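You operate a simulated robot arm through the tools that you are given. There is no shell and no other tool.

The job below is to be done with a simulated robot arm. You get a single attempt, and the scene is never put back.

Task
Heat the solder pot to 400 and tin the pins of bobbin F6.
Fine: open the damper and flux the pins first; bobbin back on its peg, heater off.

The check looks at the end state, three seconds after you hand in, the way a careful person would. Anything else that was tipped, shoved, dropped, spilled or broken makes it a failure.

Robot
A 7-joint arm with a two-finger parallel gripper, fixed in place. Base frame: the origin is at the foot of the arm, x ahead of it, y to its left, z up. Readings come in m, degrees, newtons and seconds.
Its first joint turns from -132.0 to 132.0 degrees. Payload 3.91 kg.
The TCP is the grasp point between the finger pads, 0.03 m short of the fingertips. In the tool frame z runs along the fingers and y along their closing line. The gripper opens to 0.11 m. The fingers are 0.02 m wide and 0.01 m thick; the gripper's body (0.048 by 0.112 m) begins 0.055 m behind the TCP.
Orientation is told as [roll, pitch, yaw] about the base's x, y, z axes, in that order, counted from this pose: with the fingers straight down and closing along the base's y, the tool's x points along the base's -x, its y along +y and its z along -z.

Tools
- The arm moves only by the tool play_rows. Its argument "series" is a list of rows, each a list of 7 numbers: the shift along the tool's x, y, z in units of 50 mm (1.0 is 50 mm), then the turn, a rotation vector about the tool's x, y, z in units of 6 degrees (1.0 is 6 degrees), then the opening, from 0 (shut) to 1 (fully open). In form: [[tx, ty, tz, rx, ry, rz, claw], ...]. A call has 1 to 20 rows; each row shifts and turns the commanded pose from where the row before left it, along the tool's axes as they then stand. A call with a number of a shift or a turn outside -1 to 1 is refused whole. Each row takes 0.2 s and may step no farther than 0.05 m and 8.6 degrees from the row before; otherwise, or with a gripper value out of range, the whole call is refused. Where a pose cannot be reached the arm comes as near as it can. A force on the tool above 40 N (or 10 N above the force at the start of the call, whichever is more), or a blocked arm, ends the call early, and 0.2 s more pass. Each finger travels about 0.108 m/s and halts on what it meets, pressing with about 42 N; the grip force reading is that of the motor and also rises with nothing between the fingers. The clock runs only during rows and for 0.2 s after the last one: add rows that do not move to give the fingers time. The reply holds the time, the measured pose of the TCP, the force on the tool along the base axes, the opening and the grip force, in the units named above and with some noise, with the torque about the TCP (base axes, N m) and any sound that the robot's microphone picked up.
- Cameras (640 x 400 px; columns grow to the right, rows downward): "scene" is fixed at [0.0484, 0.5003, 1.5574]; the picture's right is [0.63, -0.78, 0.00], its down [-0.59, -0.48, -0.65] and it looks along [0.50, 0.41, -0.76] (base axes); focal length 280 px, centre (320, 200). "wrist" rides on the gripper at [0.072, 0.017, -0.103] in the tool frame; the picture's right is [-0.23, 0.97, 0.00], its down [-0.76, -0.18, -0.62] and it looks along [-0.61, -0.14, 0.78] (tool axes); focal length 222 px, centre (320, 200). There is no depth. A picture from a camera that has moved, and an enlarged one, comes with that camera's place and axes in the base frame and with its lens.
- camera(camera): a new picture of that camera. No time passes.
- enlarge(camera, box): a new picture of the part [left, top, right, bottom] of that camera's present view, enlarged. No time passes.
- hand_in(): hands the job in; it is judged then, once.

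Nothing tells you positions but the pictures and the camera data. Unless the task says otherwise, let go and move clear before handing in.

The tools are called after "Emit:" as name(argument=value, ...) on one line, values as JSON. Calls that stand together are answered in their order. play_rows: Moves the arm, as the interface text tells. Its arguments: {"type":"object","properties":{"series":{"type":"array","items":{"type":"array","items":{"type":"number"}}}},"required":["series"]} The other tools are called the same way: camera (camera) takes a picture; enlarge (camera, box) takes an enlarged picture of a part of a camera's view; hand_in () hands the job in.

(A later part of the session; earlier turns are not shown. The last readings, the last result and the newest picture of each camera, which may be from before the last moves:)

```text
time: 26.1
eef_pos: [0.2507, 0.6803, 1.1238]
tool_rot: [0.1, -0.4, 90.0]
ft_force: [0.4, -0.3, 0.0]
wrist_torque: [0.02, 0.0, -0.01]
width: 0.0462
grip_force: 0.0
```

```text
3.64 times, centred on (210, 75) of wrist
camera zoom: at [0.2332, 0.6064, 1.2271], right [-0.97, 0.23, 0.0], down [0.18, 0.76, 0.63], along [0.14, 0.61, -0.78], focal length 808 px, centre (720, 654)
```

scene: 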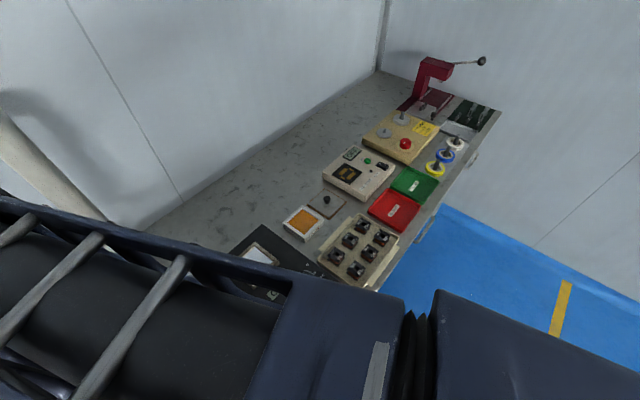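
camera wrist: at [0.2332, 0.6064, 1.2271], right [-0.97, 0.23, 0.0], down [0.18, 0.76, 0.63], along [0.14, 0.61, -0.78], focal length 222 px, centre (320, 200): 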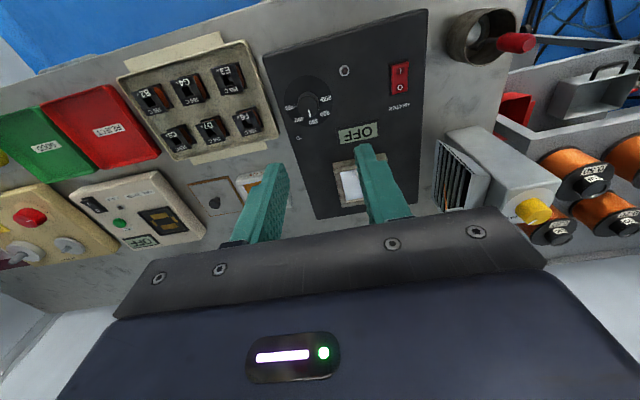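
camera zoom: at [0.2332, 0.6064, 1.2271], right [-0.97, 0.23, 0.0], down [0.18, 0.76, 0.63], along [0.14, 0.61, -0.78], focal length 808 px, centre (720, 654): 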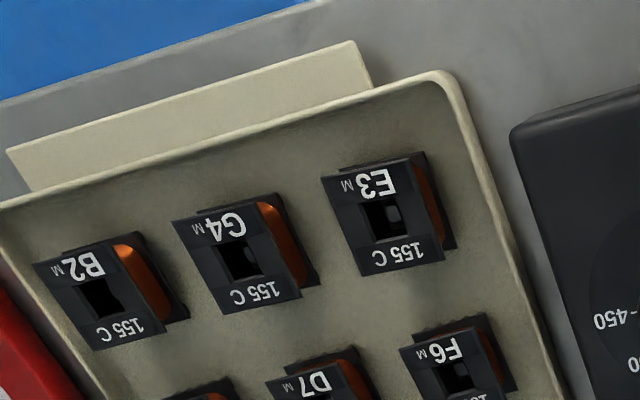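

The dial centre triangulates to about (0.272, 0.694), with the panel at z≈0.872. The pointer is at about 87° (≈353 °C) and 400 is at 45°, so it needs about 42° clockwise. I'll line up above the knob.

Emit:
play_rows(series=[[-0.0685, -0.1065, 0.82, 0, 0.067, 0, 0.42], [-0.0685, -0.1065, 0.82, 0, 0, 0, 0.42], [-0.0685, -0.1065, 0.82, 0, 0, 0, 0.42], [-0.0685, -0.1065, 0.82, 0, 0, 0, 0.42], [0, 0, 0, 0, 0, 0, 0.42]])

Emit:
camera(camera="wrist")

Emit:
enlarge(camera="wrist", box=[230, 80, 410, 210])

```text
time: 27.3
eef_pos: [0.2716, 0.6937, 0.9601]
tool_rot: [0.0, -0.1, 89.8]
ft_force: [0.2, -0.4, 0.4]
wrist_torque: [0.0, -0.01, -0.01]
width: 0.046
grip_force: 0.1
```

```text
taken
camera wrist: at [0.2548, 0.6205, 1.0635], right [-0.97, 0.23, 0.0], down [0.18, 0.76, 0.62], along [0.14, 0.61, -0.78], focal length 222 px, centre (320, 200)
```

wrist: 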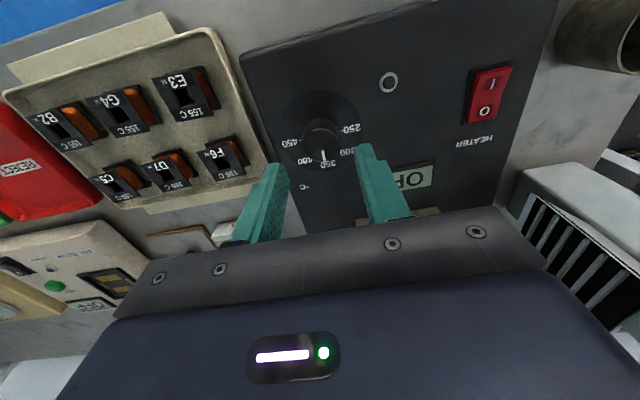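

```text
3.08 times, centred on (320, 145) of wrist
camera zoom: at [0.2548, 0.6205, 1.0635], right [-0.97, 0.23, 0.0], down [0.18, 0.76, 0.62], along [0.14, 0.61, -0.78], focal length 684 px, centre (320, 369)
```

zoom: 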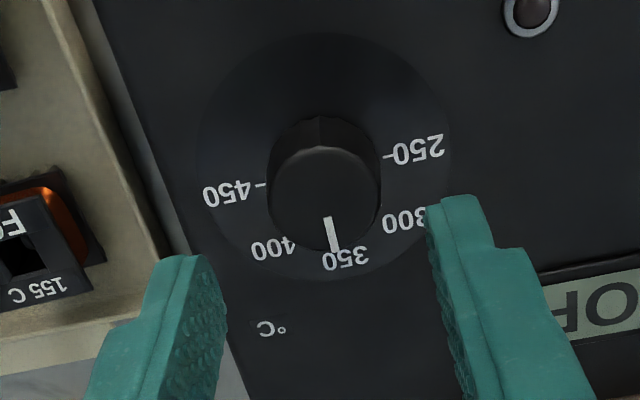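

The knob is centred under the TCP. I'll descend, grip, and turn 42° clockwise.

Emit:
play_rows(series=[[0, 0, 0.5, 0, 0, 0, 0.42], [0, 0, 0.5, 0, 0, 0, 0.42], [0, 0, 0, 0, 0, 0, 0.42], [0, 0, 0, 0, 0, 0, 0], [0, 0, 0, 0, 0, 0, 0]])

Emit:
enlarge(camera="wrist", box=[230, 80, 410, 210])

```text
time: 28.5
eef_pos: [0.272, 0.6949, 0.9091]
tool_rot: [0.1, -0.2, 89.9]
ft_force: [2.1, 4.4, -4.7]
wrist_torque: [0.7, -0.12, 0.0]
width: 0.0311
grip_force: 44.9
```

```text
3.08 times, centred on (320, 145) of wrist
camera zoom: at [0.2547, 0.6213, 1.0126], right [-0.97, 0.23, 0.0], down [0.18, 0.76, 0.62], along [0.14, 0.61, -0.78], focal length 684 px, centre (320, 369)
```

zoom: 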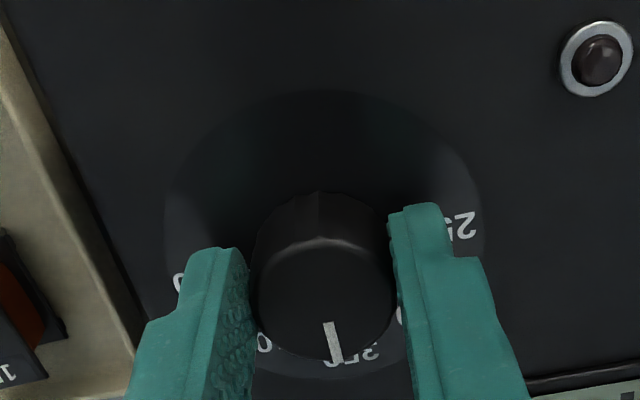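

Gripped at 31 mm. Turning 42° clockwise now.

Emit:
play_rows(series=[[0, 0, 0, 0, 0, 1, 0], [0, 0, 0, 0, 0, 1, 0], [0, 0, 0, 0, 0, 1, 0], [0, 0, 0, 0, 0, 1, 0], [0, 0, 0, 0, 0, 1, 0], [0, 0, 0, 0, 0, 1, 0], [0, 0, 0, 0, 0, 1, 0], [0, 0, 0, 0, 0, 0, 0]])

Emit:
enlarge(camera="wrist", box=[230, 80, 410, 210])

Emit:
enlarge(camera="scene", box=[240, 250, 360, 340])

```text
time: 30.3
eef_pos: [0.2686, 0.6946, 0.9093]
tool_rot: [0.2, 0.0, 47.9]
ft_force: [-0.5, 10.2, -10.6]
wrist_torque: [0.5, -0.25, 0.01]
width: 0.031
grip_force: 45.3
stopped in row 8: the force on the tool passed its limit at 41 N (the readings are from after the stop); the commanded pose is now the measured one
```

```text
3.08 times, centred on (320, 145) of wrist
camera zoom: at [0.2084, 0.652, 1.0129], right [-0.57, 0.82, 0.0], down [0.64, 0.44, 0.62], along [0.51, 0.36, -0.78], focal length 684 px, centre (320, 369)
```

zoom: 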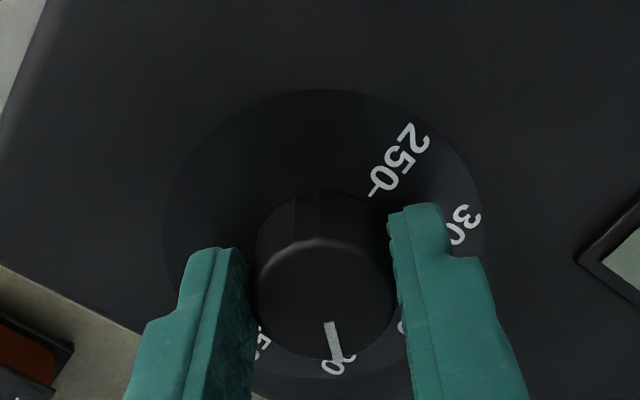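

```text
4.44 times, centred on (300, 295) of scene
camera zoom: at [0.0484, 0.5003, 1.5574], right [0.63, -0.78, 0.0], down [-0.59, -0.48, -0.65], along [0.5, 0.41, -0.76], focal length 1244 px, centre (409, -222)
```

zoom: 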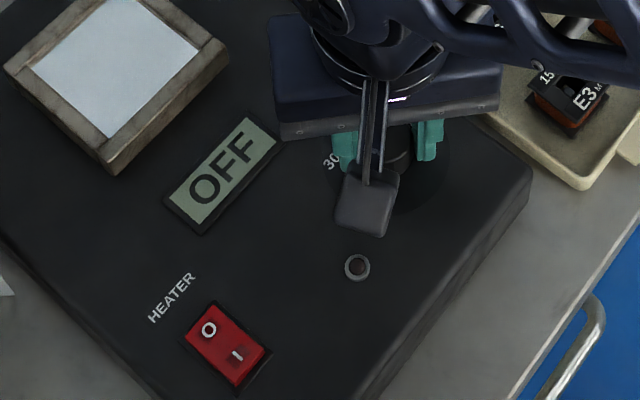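

Turned to yaw 48, and the force limit tripped on a side load at the end. I'll release, rise, and read the dial.

Emit:
play_rows(series=[[0, 0, 0, 0, 0, 0, 0.2], [0, 0, 0, 0, 0, 0, 0.42], [0, 0, 0, 0, 0, 0, 0.42], [0, 0, -0.8, 0, 0, 0, 0.42], [0, 0, -0.8, 0, 0, 0, 0.42], [0, 0, -0.8, 0, 0, 0, 0.42], [0, 0, 0, 0, 0, 0, 0.42]])

Emit:
enlarge(camera="wrist", box=[230, 40, 410, 170])

Emit:
enlarge(camera="scene", box=[240, 250, 360, 340])

```text
time: 31.9
eef_pos: [0.2708, 0.6942, 1.03]
tool_rot: [0.1, 0.0, 48.0]
ft_force: [0.5, -0.6, -0.6]
wrist_torque: [-0.02, -0.03, -0.02]
width: 0.046
grip_force: 0.0
```

```text
3.08 times, centred on (320, 105) of wrist
camera zoom: at [0.2085, 0.6504, 1.1335], right [-0.57, 0.82, 0.0], down [0.64, 0.44, 0.62], along [0.51, 0.36, -0.78], focal length 684 px, centre (320, 492)
```

zoom: 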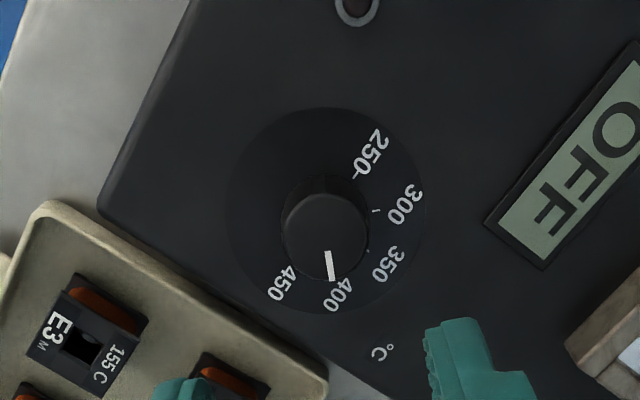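

```text
4.44 times, centred on (300, 295) of scene
camera zoom: at [0.0484, 0.5003, 1.5574], right [0.63, -0.78, 0.0], down [-0.59, -0.48, -0.65], along [0.5, 0.41, -0.76], focal length 1244 px, centre (409, -222)
```

zoom: 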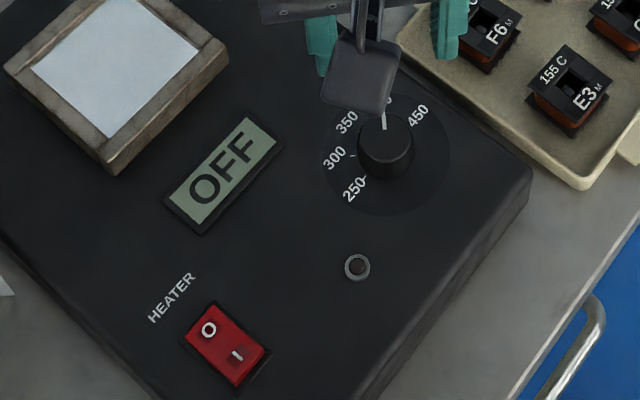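

The pointer now reads about 45°, which is 400. Next is the heater rocker at about (0.139, 0.692), whose I end is at y≈0.681. I'll turn back to yaw 90, close the fingers and move above the I end.

Emit:
play_rows(series=[[0, 0, 0, 0, 0, -1, 0.2], [0, 0, 0, 0, 0, -1, 0], [0, 0, 0, 0, 0, -1, 0], [0, 0, 0, 0, 0, -1, 0], [0, 0, 0, 0, 0, -1, 0], [0, 0, 0, 0, 0, -1, 0], [0, 0, 0, 0, 0, -1, 0], [0.1, 0.88, 0, 0, 0, 0, 0], [0.1, 0.88, 0, 0, 0, 0, 0], [0.1, 0.88, 0, 0, 0, 0, 0], [0, 0, 0.7, 0, 0, 0, 0], [0, 0, 0.7, 0, 0, 0, 0], [0, 0, 0, 0, 0, 0, 0]])

Emit:
camera(camera="wrist")

Emit:
enlarge(camera="wrist", box=[230, 70, 410, 200])

Emit:
enlarge(camera="scene", box=[220, 270, 340, 360])

```text
time: 34.7
eef_pos: [0.1379, 0.6799, 0.9612]
tool_rot: [0.1, -0.1, 89.9]
ft_force: [-1.8, -0.2, -0.9]
wrist_torque: [0.05, 0.0, 0.02]
width: 0.0
grip_force: 38.2
```

```text
taken
camera wrist: at [0.1206, 0.6061, 1.064], right [-0.97, 0.23, 0.0], down [0.18, 0.76, 0.62], along [0.14, 0.61, -0.78], focal length 222 px, centre (320, 200)
```

wrist: 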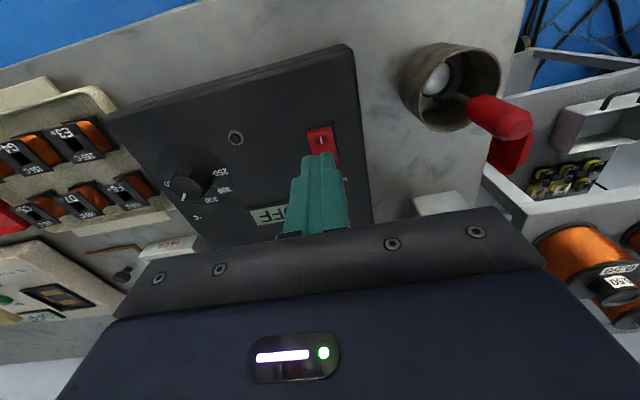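

```text
3.08 times, centred on (320, 135) of wrist
camera zoom: at [0.1206, 0.6061, 1.064], right [-0.97, 0.23, 0.0], down [0.18, 0.76, 0.62], along [0.14, 0.61, -0.78], focal length 684 px, centre (320, 400)
```

zoom: 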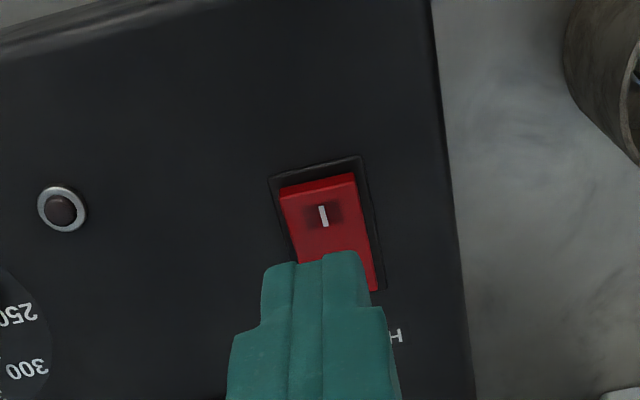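

```text
4.44 times, centred on (280, 315) of scene
camera zoom: at [0.0484, 0.5003, 1.5574], right [0.63, -0.78, 0.0], down [-0.59, -0.48, -0.65], along [0.5, 0.41, -0.76], focal length 1244 px, centre (498, -311)
```

zoom: 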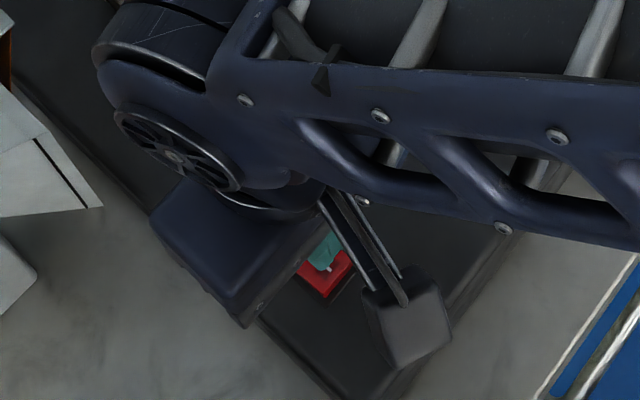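

The I end is right below the fingertips. I'll lower in small steps until it clicks.

Emit:
play_rows(series=[[0.04, 0, 0.5, 0, 0, 0, 0], [0, 0, 0.2, 0, 0, 0, 0], [0, 0, 0.1, 0, 0, 0, 0], [0, 0, 0.06, 0, 0, 0, 0], [0, 0, 0.06, 0, 0, 0, 0], [0, 0, 0.06, 0, 0, 0, 0], [0, 0, 0.06, 0, 0, 0, 0]])

Emit:
enlarge(camera="wrist", box=[230, 70, 410, 200])

```text
time: 36.3
eef_pos: [0.1387, 0.6777, 0.9081]
tool_rot: [-0.1, -0.1, 90.0]
ft_force: [1.1, -3.0, 7.2]
wrist_torque: [-0.02, -0.06, 0.06]
width: 0.0002
grip_force: 37.2
```

```text
3.08 times, centred on (320, 135) of wrist
camera zoom: at [0.1211, 0.6045, 1.012], right [-0.97, 0.23, 0.0], down [0.18, 0.76, 0.62], along [0.14, 0.61, -0.78], focal length 684 px, centre (320, 400)
```

zoom: 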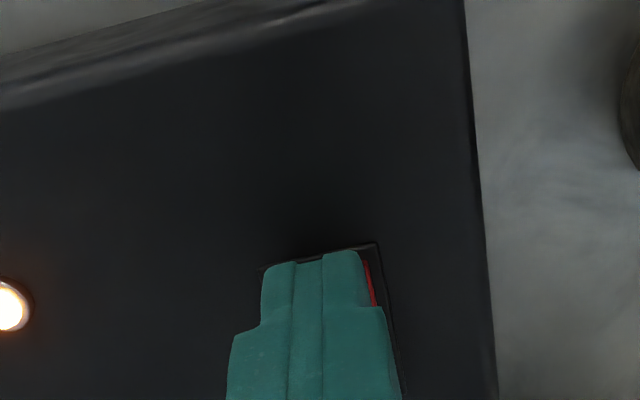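

The heater lamp has lit up. I'll retreat and check the display.

Emit:
play_rows(series=[[0, 0, -0.9, 0, 0, 0, 0], [0, 0, -0.9, 0, 0, 0, 0], [0, 0, -0.9, 0, 0, 0, 0], [0, -0.3, -0.9, 0, 0, 0, 0], [0, 0, 0, 0, 0, 0, 0]])

Emit:
camera(camera="wrist")

Emit:
enlarge(camera="wrist", box=[200, 20, 400, 180])

```text
time: 37.5
eef_pos: [0.1545, 0.6768, 1.0879]
tool_rot: [0.2, 0.0, 89.9]
ft_force: [-0.3, -0.1, -0.9]
wrist_torque: [-0.01, -0.04, 0.01]
width: 0.0
grip_force: 37.8
```

```text
taken
camera wrist: at [0.1374, 0.6038, 1.192], right [-0.97, 0.23, 0.0], down [0.18, 0.76, 0.62], along [0.14, 0.61, -0.78], focal length 222 px, centre (320, 200)
```

wrist: 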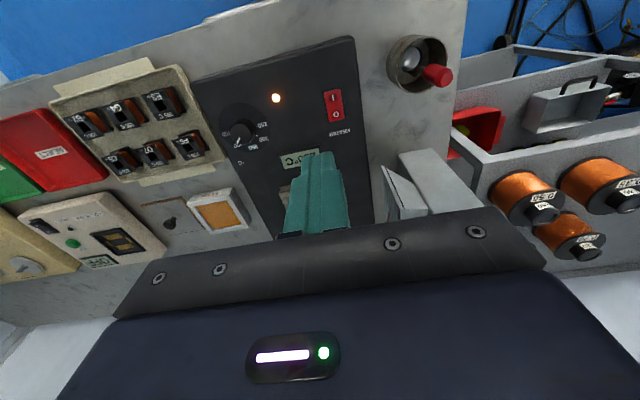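

```text
2.50 times, centred on (300, 100) of wrist
camera zoom: at [0.1374, 0.6038, 1.192], right [-0.97, 0.23, 0.0], down [0.18, 0.76, 0.62], along [0.14, 0.61, -0.78], focal length 555 px, centre (370, 450)
```

zoom: 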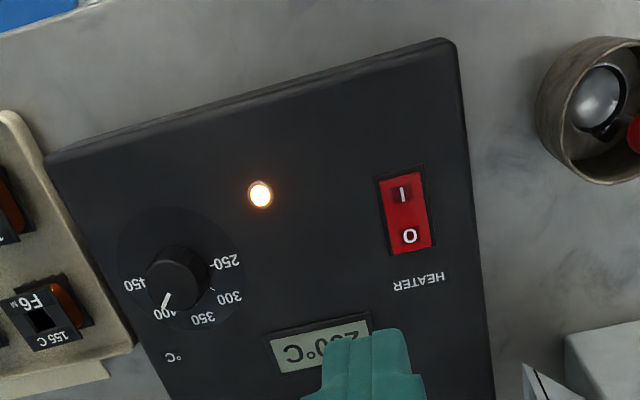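

The heater is on and the display shows a rising temperature. While it heats I'll look closely at F6, which I put at about (0.368, 0.70, 0.88).

Emit:
play_rows(series=[[0, -0.85, 0, 0, 0, 0, 0], [0, -0.85, 0, 0, 0, 0, 0.3], [0, -0.85, 0, 0, 0, 0, 0.6], [0, -0.85, 0.2, 0, 0, 0, 0.8], [0, -0.85, 0.4, 0, 0, 0, 0.8], [0, 0, 0, 0, 0, 0, 0.8]])

Emit:
camera(camera="wrist")

Emit:
enlarge(camera="wrist", box=[250, 50, 390, 150])

Emit:
enlarge(camera="scene", box=[210, 230, 290, 310])

```text
time: 38.9
eef_pos: [0.3659, 0.6764, 1.0581]
tool_rot: [0.2, -0.1, 89.9]
ft_force: [0.5, -0.4, 0.1]
wrist_torque: [0.0, -0.05, -0.02]
width: 0.0881
grip_force: 0.0
```

```text
taken
camera wrist: at [0.3489, 0.6042, 1.161], right [-0.97, 0.23, 0.0], down [0.18, 0.76, 0.62], along [0.14, 0.61, -0.78], focal length 222 px, centre (320, 200)
```

wrist: 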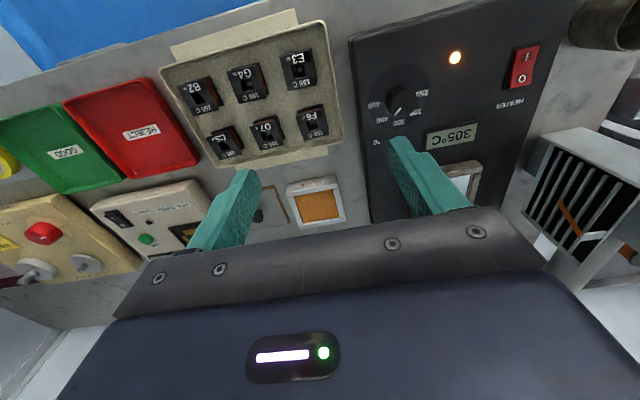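

```text
4.00 times, centred on (320, 100) of wrist
camera zoom: at [0.3489, 0.6042, 1.161], right [-0.97, 0.23, 0.0], down [0.18, 0.76, 0.62], along [0.14, 0.61, -0.78], focal length 888 px, centre (320, 600)
```

zoom: 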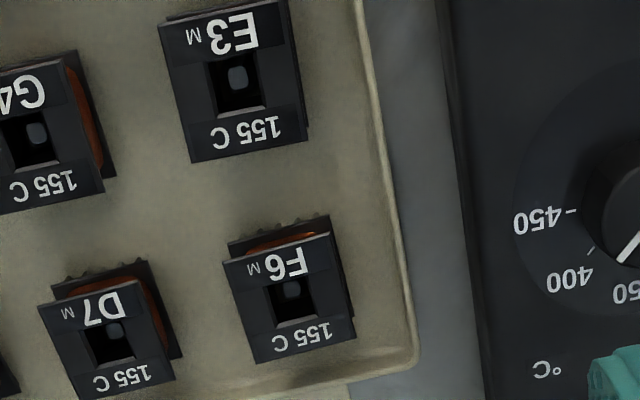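

```text
5.00 times, centred on (250, 270) of scene
camera zoom: at [0.0484, 0.5003, 1.5574], right [0.63, -0.78, 0.0], down [-0.59, -0.48, -0.65], along [0.5, 0.41, -0.76], focal length 1399 px, centre (670, -150)
```

zoom: 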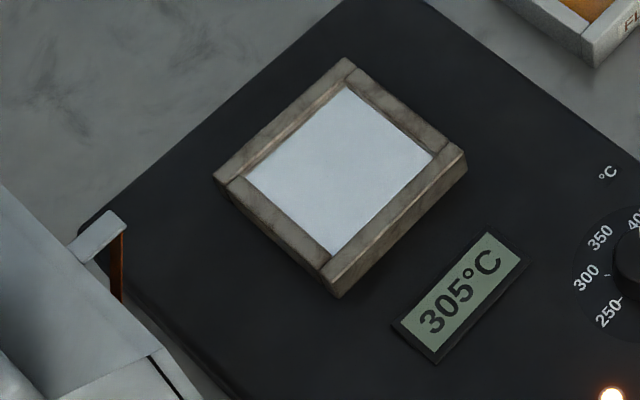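

It's at 305 °C and climbing. F6's top flange is about 34 mm square, around (0.385, 0.71, 0.85), with its pins on the lower flange. I'll get closer before grasping.

Emit:
play_rows(series=[[-0.157, -0.127, 0.653, 0, 0, 0, 0.8], [-0.157, -0.127, 0.653, 0, 0, 0, 0.8], [-0.157, -0.127, 0.653, 0, 0, 0, 0.8], [0, 0, 0, 0, 0, 0, 0.8]])

Emit:
camera(camera="wrist")

Emit:
enlarge(camera="wrist", box=[240, 60, 400, 190])

Emit:
enlarge(camera="scene", box=[300, 210, 400, 290])

```text
time: 39.9
eef_pos: [0.3843, 0.7011, 0.9592]
tool_rot: [0.2, -0.1, 89.9]
ft_force: [-0.4, -0.6, 0.3]
wrist_torque: [0.01, -0.03, -0.01]
width: 0.088
grip_force: 0.1
```

```text
taken
camera wrist: at [0.367, 0.6282, 1.0627], right [-0.97, 0.23, 0.0], down [0.18, 0.76, 0.62], along [0.14, 0.61, -0.78], focal length 222 px, centre (320, 200)
```

wrist: 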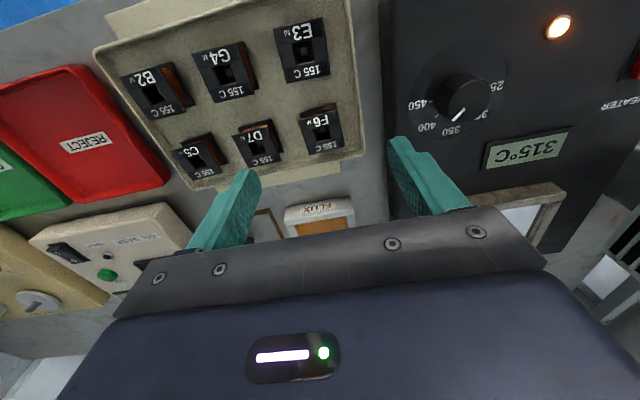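

```text
3.08 times, centred on (320, 125) of wrist
camera zoom: at [0.367, 0.6282, 1.0627], right [-0.97, 0.23, 0.0], down [0.18, 0.76, 0.62], along [0.14, 0.61, -0.78], focal length 684 px, centre (320, 431)
```

zoom: 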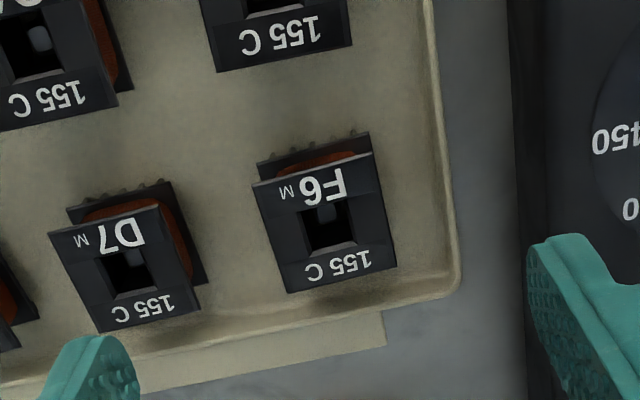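

```text
5.00 times, centred on (350, 250) of scene
camera zoom: at [0.0484, 0.5003, 1.5574], right [0.63, -0.78, 0.0], down [-0.59, -0.48, -0.65], along [0.5, 0.41, -0.76], focal length 1399 px, centre (170, -50)
```

zoom: 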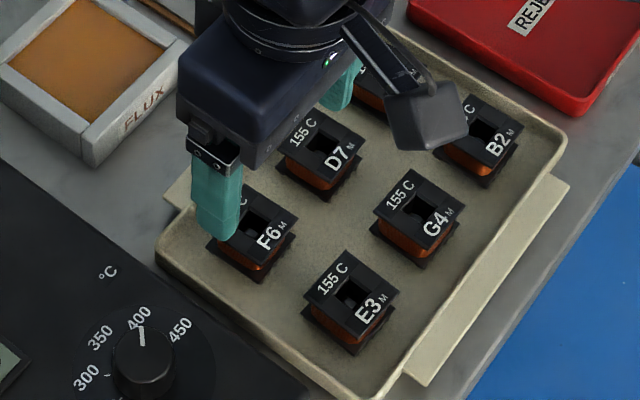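

Reading 315 °C. F6's centre is at about (0.384, 0.7096), with its top at z≈0.855. The tray wall on the -x side is only about 16 mm from the flange, so I'll narrow the opening and check clearances lower down.

Emit:
play_rows(series=[[-0.08, 0, 0.3, 0, 0, 0, 0.43], [-0.09, 0, 0.3, 0, 0, 0, 0.43], [0, 0, 0.38, 0, 0, 0, 0.43], [0, 0, 0, 0, 0, 0, 0.43]])

Emit:
camera(camera="wrist")

Emit:
enlarge(camera="wrist", box=[240, 70, 400, 200])

Emit:
enlarge(camera="scene", box=[300, 210, 400, 290])

```text
time: 40.9
eef_pos: [0.3853, 0.7106, 0.9115]
tool_rot: [0.1, -0.1, 90.0]
ft_force: [-0.5, 0.4, 0.6]
wrist_torque: [0.01, -0.01, -0.04]
width: 0.0474
grip_force: 0.1
```

```text
taken
camera wrist: at [0.3672, 0.6365, 1.0144], right [-0.97, 0.23, 0.0], down [0.18, 0.76, 0.62], along [0.14, 0.61, -0.78], focal length 222 px, centre (320, 200)
```

wrist: 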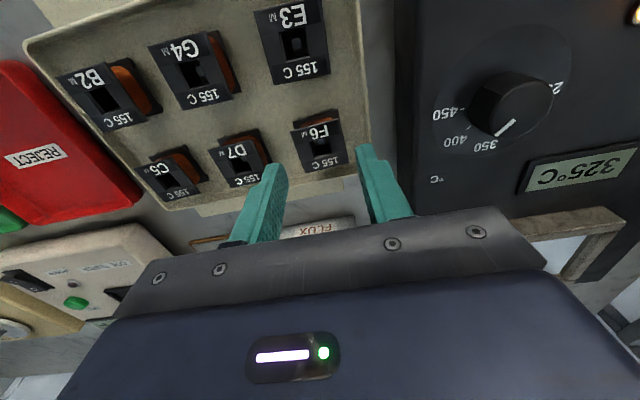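

```text
3.08 times, centred on (320, 135) of wrist
camera zoom: at [0.3672, 0.6365, 1.0144], right [-0.97, 0.23, 0.0], down [0.18, 0.76, 0.62], along [0.14, 0.61, -0.78], focal length 684 px, centre (320, 400)
```

zoom: 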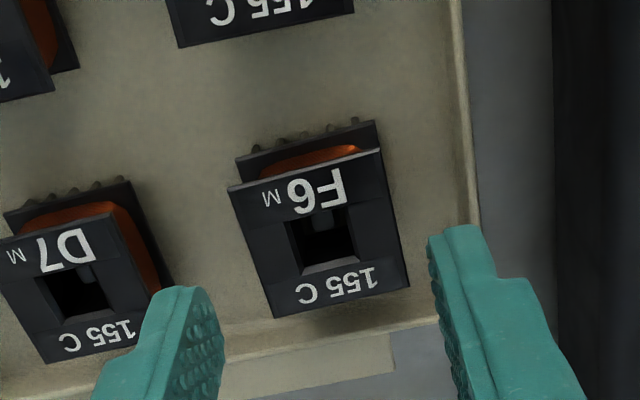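

```text
5.00 times, centred on (350, 250) of scene
camera zoom: at [0.0484, 0.5003, 1.5574], right [0.63, -0.78, 0.0], down [-0.59, -0.48, -0.65], along [0.5, 0.41, -0.76], focal length 1399 px, centre (170, -50)
```

zoom: 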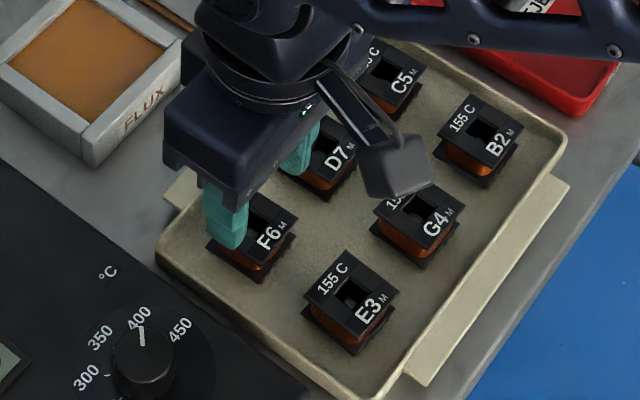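

It's at 325 °C. F6's top is refined to (0.384, 0.709, 0.856), with 3–4 mm of room on both sides of each finger. I'll descend to put the tips at z≈0.834 and then grip.

Emit:
play_rows(series=[[0.02, 0.026, 0.35, 0, 0, 0, 0.43], [0, 0, 0.35, 0, 0, 0, 0.43], [0, 0, 0.25, 0, 0, 0, 0.43], [0, 0, 0, 0, 0, 0, 0.43]])

Emit:
enlarge(camera="wrist", box=[240, 70, 400, 200])

Emit:
enlarge(camera="scene", box=[300, 210, 400, 290])

```text
time: 41.9
eef_pos: [0.3841, 0.7091, 0.8638]
tool_rot: [0.1, -0.1, 89.9]
ft_force: [0.4, -0.3, 0.9]
wrist_torque: [0.05, 0.04, 0.02]
width: 0.0474
grip_force: 0.1
```

```text
3.08 times, centred on (320, 135) of wrist
camera zoom: at [0.3662, 0.6357, 0.9667], right [-0.97, 0.23, 0.0], down [0.18, 0.76, 0.62], along [0.14, 0.61, -0.78], focal length 684 px, centre (320, 400)
```

zoom: 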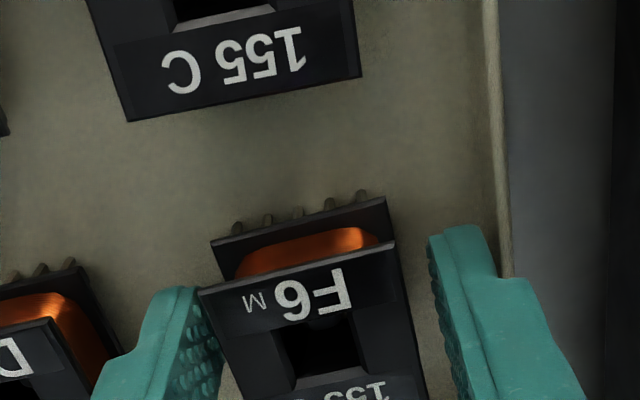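

```text
5.00 times, centred on (350, 250) of scene
camera zoom: at [0.0484, 0.5003, 1.5574], right [0.63, -0.78, 0.0], down [-0.59, -0.48, -0.65], along [0.5, 0.41, -0.76], focal length 1399 px, centre (170, -50)
```

zoom: 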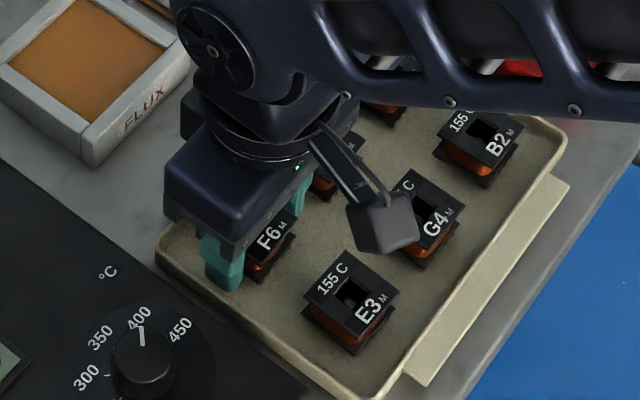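

There was no contact on the way down. Five downward pins show on the -y edge of the lower flange. Closing on F6 now.

Emit:
play_rows(series=[[0, 0, 0, 0, 0, 0, 0.36], [0, 0, 0, 0, 0, 0, 0.3], [0, 0, 0, 0, 0, 0, 0.2], [0, 0, 0, 0, 0, 0, 0.2]])

Emit:
enlarge(camera="wrist", box=[240, 70, 400, 200])

```text
time: 42.9
eef_pos: [0.3841, 0.7097, 0.863]
tool_rot: [0.0, -0.1, 89.9]
ft_force: [-0.1, 0.1, -0.8]
wrist_torque: [0.02, 0.05, 0.01]
width: 0.0373
grip_force: 42.0
```

```text
3.08 times, centred on (320, 135) of wrist
camera zoom: at [0.3663, 0.6356, 0.9667], right [-0.97, 0.23, 0.0], down [0.18, 0.76, 0.62], along [0.14, 0.61, -0.78], focal length 684 px, centre (320, 400)
```

zoom: 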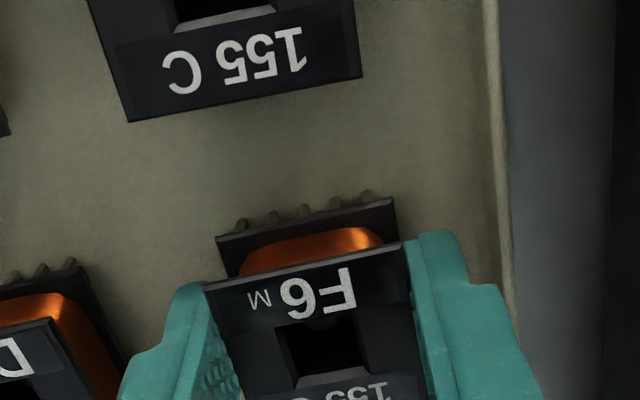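

Gripped at 37 mm. For the return I note the grasp pose: TCP (0.384, 0.7095, 0.8635), yaw 90. Now lifting straight up off the peg.

Emit:
play_rows(series=[[0, 0, -0.3, 0, 0, 0, 0.2], [0, 0, -0.5, 0, 0, 0, 0.2], [0, 0, -0.8, 0, 0, 0, 0.2], [0, 0, -0.8, 0, 0, 0, 0.2], [0, 0, 0, 0, 0, 0, 0.2]])

Emit:
camera(camera="wrist")

Emit:
enlarge(camera="wrist", box=[240, 50, 400, 200])

Emit:
enlarge(camera="scene", box=[280, 190, 400, 290])

```text
time: 44.1
eef_pos: [0.3828, 0.7068, 0.9838]
tool_rot: [0.0, -0.1, 89.9]
ft_force: [0.4, -0.1, 0.7]
wrist_torque: [-0.03, -0.01, 0.02]
width: 0.0221
grip_force: 0.0
```

```text
taken
camera wrist: at [0.3657, 0.6342, 1.0872], right [-0.97, 0.23, 0.0], down [0.18, 0.76, 0.62], along [0.14, 0.61, -0.78], focal length 222 px, centre (320, 200)
```

wrist: 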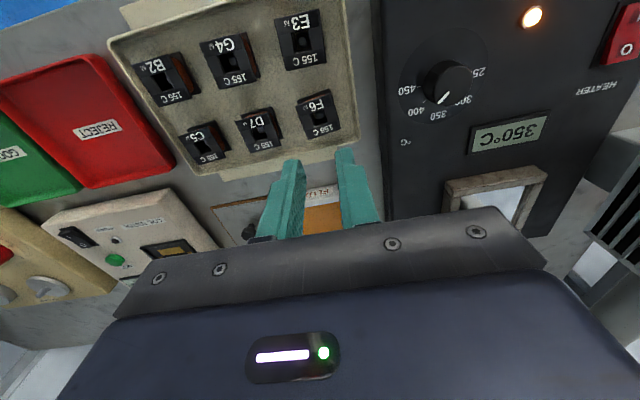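

```text
2.67 times, centred on (320, 125) of wrist
camera zoom: at [0.3657, 0.6342, 1.0872], right [-0.97, 0.23, 0.0], down [0.18, 0.76, 0.62], along [0.14, 0.61, -0.78], focal length 592 px, centre (320, 400)
```

zoom: 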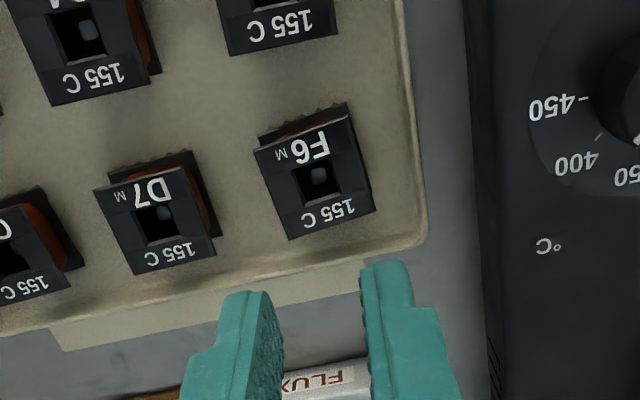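

```text
4.00 times, centred on (340, 240) of scene
camera zoom: at [0.0484, 0.5003, 1.5574], right [0.63, -0.78, 0.0], down [-0.59, -0.48, -0.65], along [0.5, 0.41, -0.76], focal length 1120 px, centre (240, 40)
```

zoom: 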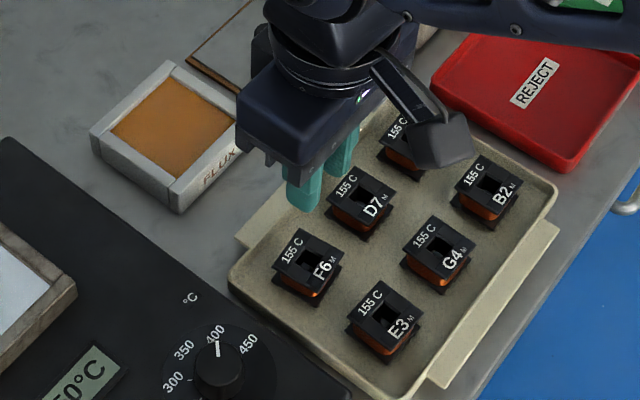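

The grip slipped. F6 is still on its peg at the same height, just turned a few degrees. The fingertips were holding only by their rounded ends, so I'll open, go deeper and lift slowly. It now reads 350 °C.

Emit:
play_rows(series=[[0, 0, 0, 0, 0, 0, 0.45], [0, 0, 0, 0, 0, 0, 0.45]])

Emit:
enlarge(camera="wrist", box=[280, 80, 360, 150])

Emit:
enlarge(camera="scene", box=[335, 235, 375, 275])

```text
time: 44.7
eef_pos: [0.3827, 0.7071, 0.9838]
tool_rot: [0.3, -0.1, 90.0]
ft_force: [0.6, 0.6, -0.6]
wrist_torque: [-0.02, 0.01, -0.02]
width: 0.0494
grip_force: 0.0
```

```text
5.71 times, centred on (320, 115) of wrist
camera zoom: at [0.3657, 0.6342, 1.0869], right [-0.97, 0.23, 0.0], down [0.18, 0.76, 0.62], along [0.14, 0.61, -0.78], focal length 1269 px, centre (320, 686)
```

zoom: 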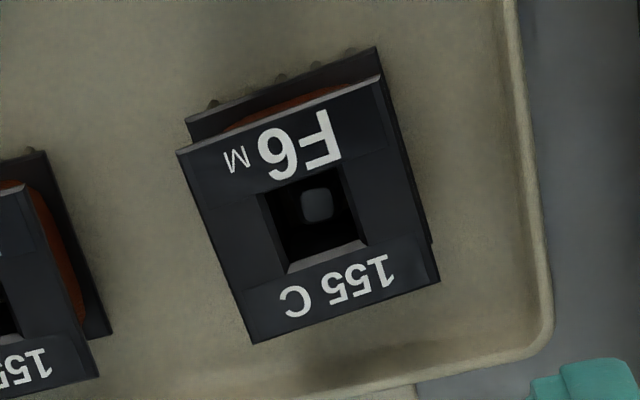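

```text
10.00 times, centred on (355, 255) of scene
camera zoom: at [0.0484, 0.5003, 1.5574], right [0.63, -0.78, 0.0], down [-0.59, -0.48, -0.65], along [0.5, 0.41, -0.76], focal length 2799 px, centre (-30, -350)
```

zoom: 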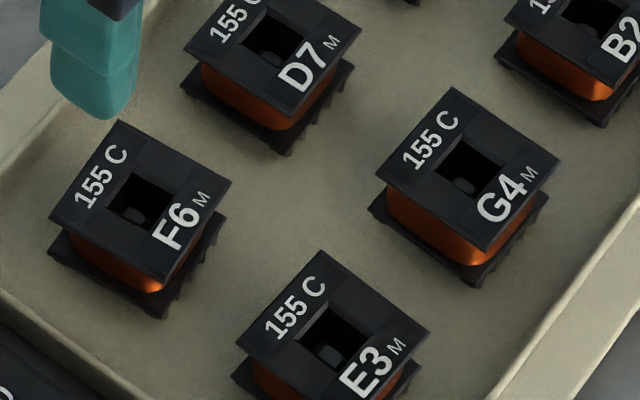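

The peg is slim and the hole loose, so a deeper, squarer grip should lift it. I'll descend to the previous depth and then slowly another 12 mm, watching the force.

Emit:
play_rows(series=[[-0.03, -0.03, 0.8, 0, 0, 0, 0.43], [0, 0, 0.8, 0, 0, 0, 0.43], [0, 0, 0.6, 0, 0, 0, 0.43], [0, 0, 0.16, 0, 0, 0, 0.43], [0, 0, 0.08, 0, 0, 0, 0.43], [0, 0, 0.08, 0, 0, 0, 0.43], [0, 0, 0.08, 0, 0, 0, 0.43]])

Emit:
enlarge(camera="wrist", box=[240, 70, 400, 200])

Emit:
enlarge(camera="scene", box=[320, 220, 380, 280])

```text
time: 46.3
eef_pos: [0.3841, 0.7106, 0.8538]
tool_rot: [0.1, -0.1, 89.8]
ft_force: [-0.6, -6.3, 11.8]
wrist_torque: [-0.22, -0.33, -0.16]
width: 0.0472
grip_force: 0.0
```

```text
3.08 times, centred on (320, 135) of wrist
camera zoom: at [0.3678, 0.6362, 0.9574], right [-0.97, 0.23, 0.0], down [0.18, 0.76, 0.62], along [0.14, 0.61, -0.78], focal length 684 px, centre (320, 400)
```

zoom: 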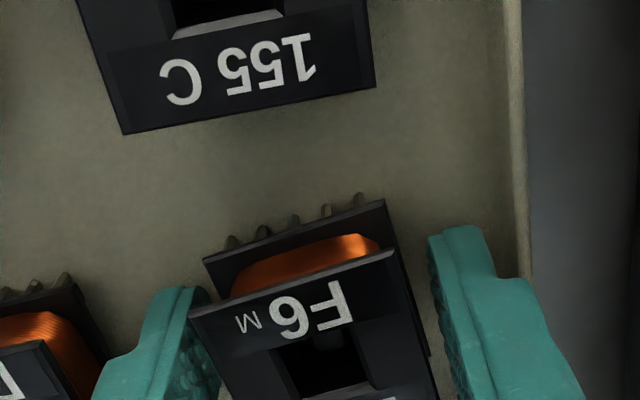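

```text
6.67 times, centred on (350, 250) of scene
camera zoom: at [0.0484, 0.5003, 1.5574], right [0.63, -0.78, 0.0], down [-0.59, -0.48, -0.65], along [0.5, 0.41, -0.76], focal length 1866 px, centre (120, -133)
```

zoom: 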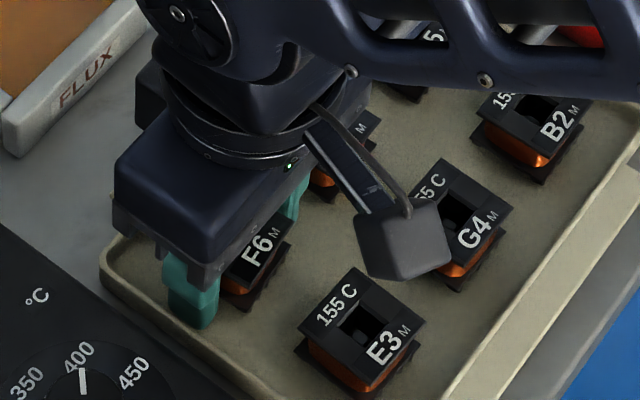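

A light contact on the +x fingertip suggests the tray floor is near z≈0.824. I'll raise 2 mm and close here.

Emit:
play_rows(series=[[0, 0, -0.04, 0, 0, 0, 0.43], [0, 0, 0, 0, 0, 0, 0.36], [0, 0, 0, 0, 0, 0, 0.2], [0, 0, 0, 0, 0, 0, 0], [0, 0, 0, 0, 0, 0, 0]])

Emit:
enlarge(camera="wrist", box=[240, 70, 400, 200])

```text
time: 47.5
eef_pos: [0.3844, 0.709, 0.8538]
tool_rot: [0.2, 0.0, 89.9]
ft_force: [-0.5, 0.0, -0.4]
wrist_torque: [-0.01, -0.01, -0.02]
width: 0.0379
grip_force: 42.0
```

```text
3.08 times, centred on (320, 135) of wrist
camera zoom: at [0.3674, 0.6364, 0.9584], right [-0.97, 0.23, 0.0], down [0.18, 0.76, 0.62], along [0.14, 0.61, -0.78], focal length 684 px, centre (320, 400)
```

zoom: 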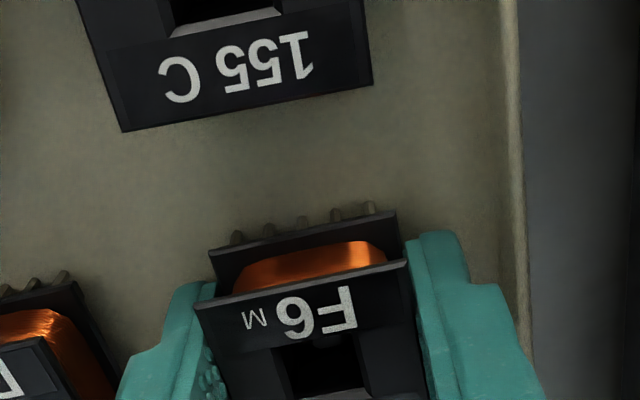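

Width is 37.9 mm and the bobbin squared up. Lifting slowly while watching the width.

Emit:
play_rows(series=[[0, 0, -0.04, 0, 0, 0, 0], [0, 0, -0.06, 0, 0, 0, 0], [0, 0, -0.06, 0, 0, 0, 0], [0, 0, -0.06, 0, 0, 0, 0]])

Emit:
enlarge(camera="wrist", box=[240, 70, 400, 200])

```text
time: 48.5
eef_pos: [0.3835, 0.7094, 0.8665]
tool_rot: [0.1, -0.1, 89.8]
ft_force: [-0.4, 0.5, -0.6]
wrist_torque: [-0.04, -0.03, -0.03]
width: 0.0377
grip_force: 41.7
```

```text
3.08 times, centred on (320, 135) of wrist
camera zoom: at [0.367, 0.6366, 0.9698], right [-0.97, 0.23, 0.0], down [0.18, 0.76, 0.62], along [0.14, 0.61, -0.78], focal length 684 px, centre (320, 400)
```

zoom: 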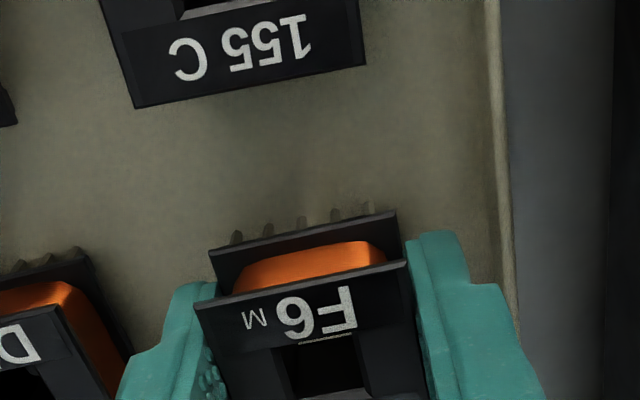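

The bobbin is now rising with the gripper. I'll lift it well clear and inspect the pins against the fingertips.

Emit:
play_rows(series=[[0, 0, -0.2, 0, 0, 0, 0], [0, 0, -0.4, 0, 0, 0, 0], [0, 0, -0.6, 0, 0, 0, 0], [0, 0, -0.6, 0, 0, 0, 0], [0, 0, -0.4, 0, 0, 0, 0], [0, 0, 0, 0, 0, 0, 0]])

Emit:
camera(camera="wrist")

Emit:
enlarge(camera="wrist", box=[270, 100, 370, 200])

Emit:
enlarge(camera="scene", box=[300, 180, 400, 260])

```text
time: 49.9
eef_pos: [0.3854, 0.7094, 0.9768]
tool_rot: [0.1, -0.1, 89.9]
ft_force: [-0.4, 0.6, -0.2]
wrist_torque: [0.01, 0.01, 0.0]
width: 0.0376
grip_force: 42.2
```

```text
taken
camera wrist: at [0.3683, 0.6362, 1.0802], right [-0.97, 0.23, 0.0], down [0.18, 0.76, 0.62], along [0.14, 0.61, -0.78], focal length 222 px, centre (320, 200)
```

wrist: 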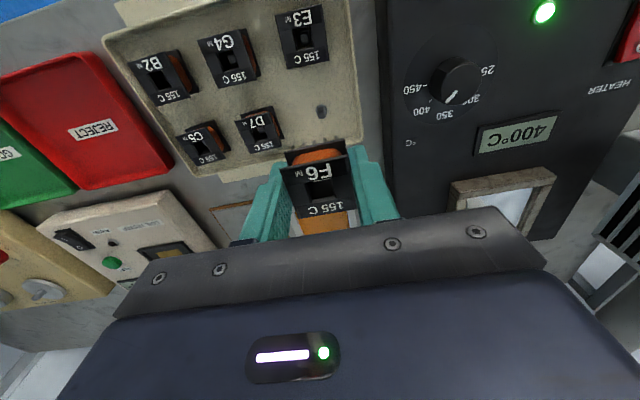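

```text
4.00 times, centred on (320, 150) of wrist
camera zoom: at [0.3683, 0.6362, 1.0802], right [-0.97, 0.23, 0.0], down [0.18, 0.76, 0.62], along [0.14, 0.61, -0.78], focal length 888 px, centre (320, 400)
```

zoom: 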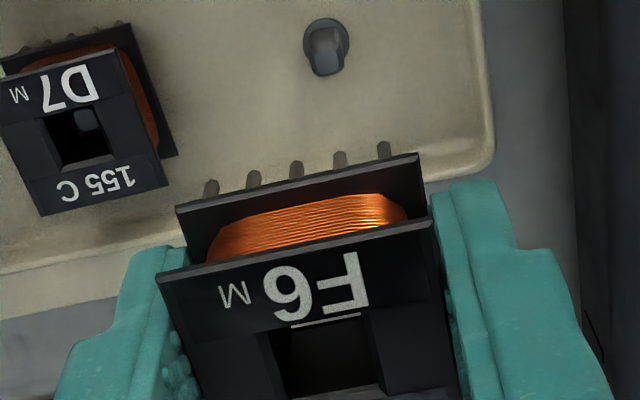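

```text
5.00 times, centred on (350, 220) of scene
camera zoom: at [0.0484, 0.5003, 1.5574], right [0.63, -0.78, 0.0], down [-0.59, -0.48, -0.65], along [0.5, 0.41, -0.76], focal length 1399 px, centre (170, 100)
```

zoom: 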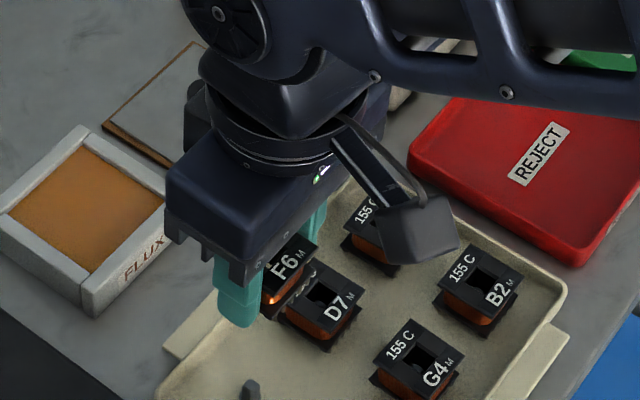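

The pot is at 400 °C and the ready lamp is green. The pin tips are about level with the fingertips, so dipping like this would dip the fingers too. I'll set F6 back on its peg and re-grip it higher, on the top flange only.

Emit:
play_rows(series=[[0, 0, 0.5, 0, 0, 0, 0], [0, 0, 0.6, 0, 0, 0, 0], [0, 0, 0.6, 0, 0, 0, 0], [0, 0, 0.3, 0, 0, 0, 0], [0, 0, 0.2, 0, 0, 0, 0], [0, 0, 0.1, 0, 0, 0, 0], [0, 0, 0.08, 0, 0, 0, 0], [0, 0, 0, 0, 0, 0, 0]])

Emit:
enlarge(camera="wrist", box=[240, 70, 400, 200])

```text
time: 51.7
eef_pos: [0.3846, 0.7082, 0.8571]
tool_rot: [0.1, -0.1, 89.9]
ft_force: [0.5, -1.1, -0.3]
wrist_torque: [0.01, 0.0, 0.0]
width: 0.0376
grip_force: 42.1
```

```text
3.08 times, centred on (320, 135) of wrist
camera zoom: at [0.3676, 0.6363, 0.9608], right [-0.97, 0.23, 0.0], down [0.18, 0.76, 0.62], along [0.14, 0.61, -0.78], focal length 684 px, centre (320, 400)
```

zoom: 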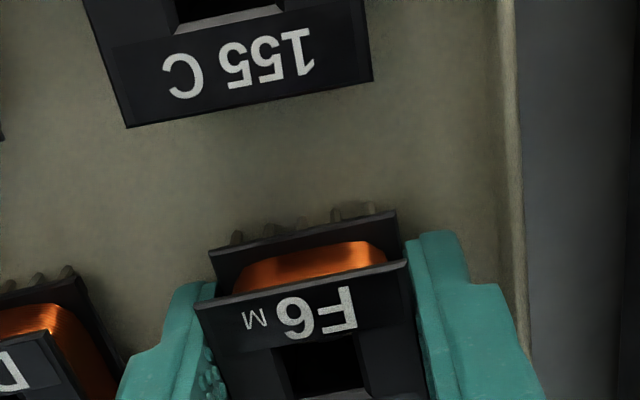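

It's back over the peg. I'll release, rise about 14 mm, and grip the top flange.

Emit:
play_rows(series=[[0, 0, 0.02, 0, 0, 0, 0.3], [0, 0, 0, 0, 0, 0, 0.43], [0, 0, 0, 0, 0, 0, 0.43], [0, 0, -0.15, 0, 0, 0, 0.43], [0, 0, -0.15, 0, 0, 0, 0.43], [0, 0, 0, 0, 0, 0, 0.43]])

Emit:
enlarge(camera="wrist", box=[240, 70, 400, 200])

Emit:
play_rows(series=[[0, 0, 0, 0, 0, 0, 0.36], [0, 0, 0, 0, 0, 0, 0.2], [0, 0, 0, 0, 0, 0, 0], [0, 0, 0, 0, 0, 0, 0]])

Emit:
enlarge(camera="wrist", box=[240, 70, 400, 200])

```text
time: 53.1
eef_pos: [0.3854, 0.7094, 0.8704]
tool_rot: [0.1, -0.1, 89.9]
ft_force: [0.7, -0.2, -0.4]
wrist_torque: [0.01, 0.0, 0.01]
width: 0.0474
grip_force: 0.1
```

```text
3.08 times, centred on (320, 135) of wrist
camera zoom: at [0.3675, 0.6364, 0.9748], right [-0.97, 0.23, 0.0], down [0.18, 0.76, 0.62], along [0.14, 0.61, -0.78], focal length 684 px, centre (320, 400)
```

zoom: 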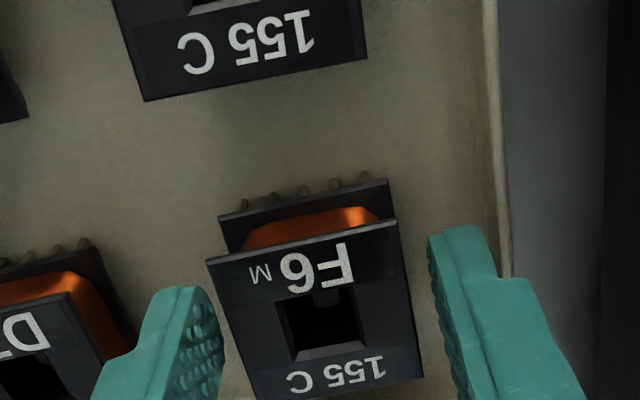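

```text
time: 54.1
eef_pos: [0.3848, 0.7103, 0.8703]
tool_rot: [0.1, -0.2, 89.8]
ft_force: [-0.5, 0.4, 1.3]
wrist_torque: [0.0, 0.01, -0.02]
width: 0.0371
grip_force: 42.5
```

```text
3.08 times, centred on (320, 135) of wrist
camera zoom: at [0.3675, 0.6364, 0.9747], right [-0.97, 0.23, 0.0], down [0.18, 0.76, 0.62], along [0.14, 0.61, -0.78], focal length 684 px, centre (320, 400)
```

zoom: 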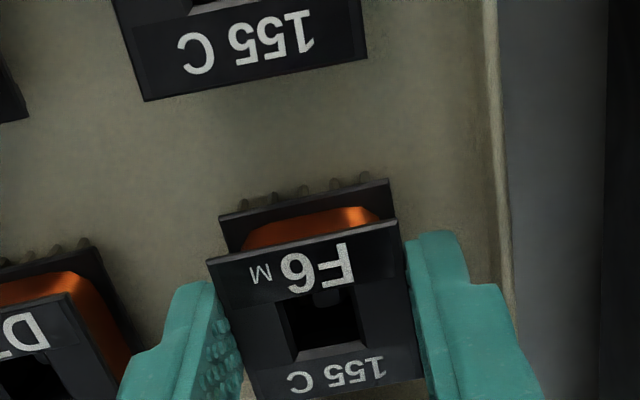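

The width is 37.1 mm on the top flange. Lifting gently and checking for slip.

Emit:
play_rows(series=[[0, 0, -0.04, 0, 0, 0, 0], [0, 0, -0.06, 0, 0, 0, 0], [0, 0, -0.06, 0, 0, 0, 0], [0, 0, -0.06, 0, 0, 0, 0], [0, 0, 0, 0, 0, 0, 0]])

Emit:
enlarge(camera="wrist", box=[240, 70, 400, 200])

```text
time: 55.3
eef_pos: [0.3849, 0.7092, 0.8836]
tool_rot: [0.2, -0.2, 89.9]
ft_force: [0.7, 0.9, -0.6]
wrist_torque: [-0.02, -0.01, -0.02]
width: 0.0372
grip_force: 42.2
```

```text
3.08 times, centred on (320, 135) of wrist
camera zoom: at [0.3673, 0.6364, 0.9859], right [-0.97, 0.23, 0.0], down [0.18, 0.76, 0.62], along [0.14, 0.61, -0.78], focal length 684 px, centre (320, 400)
```

zoom: 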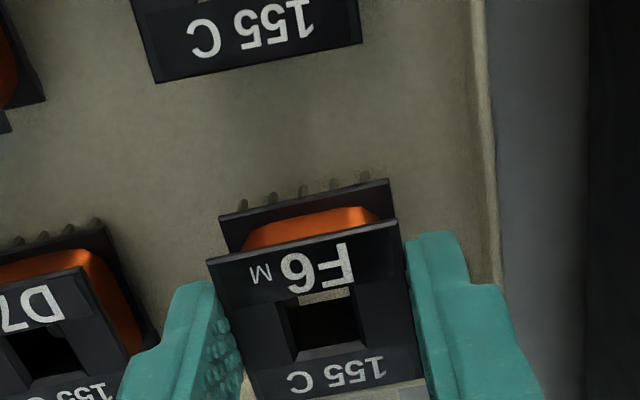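

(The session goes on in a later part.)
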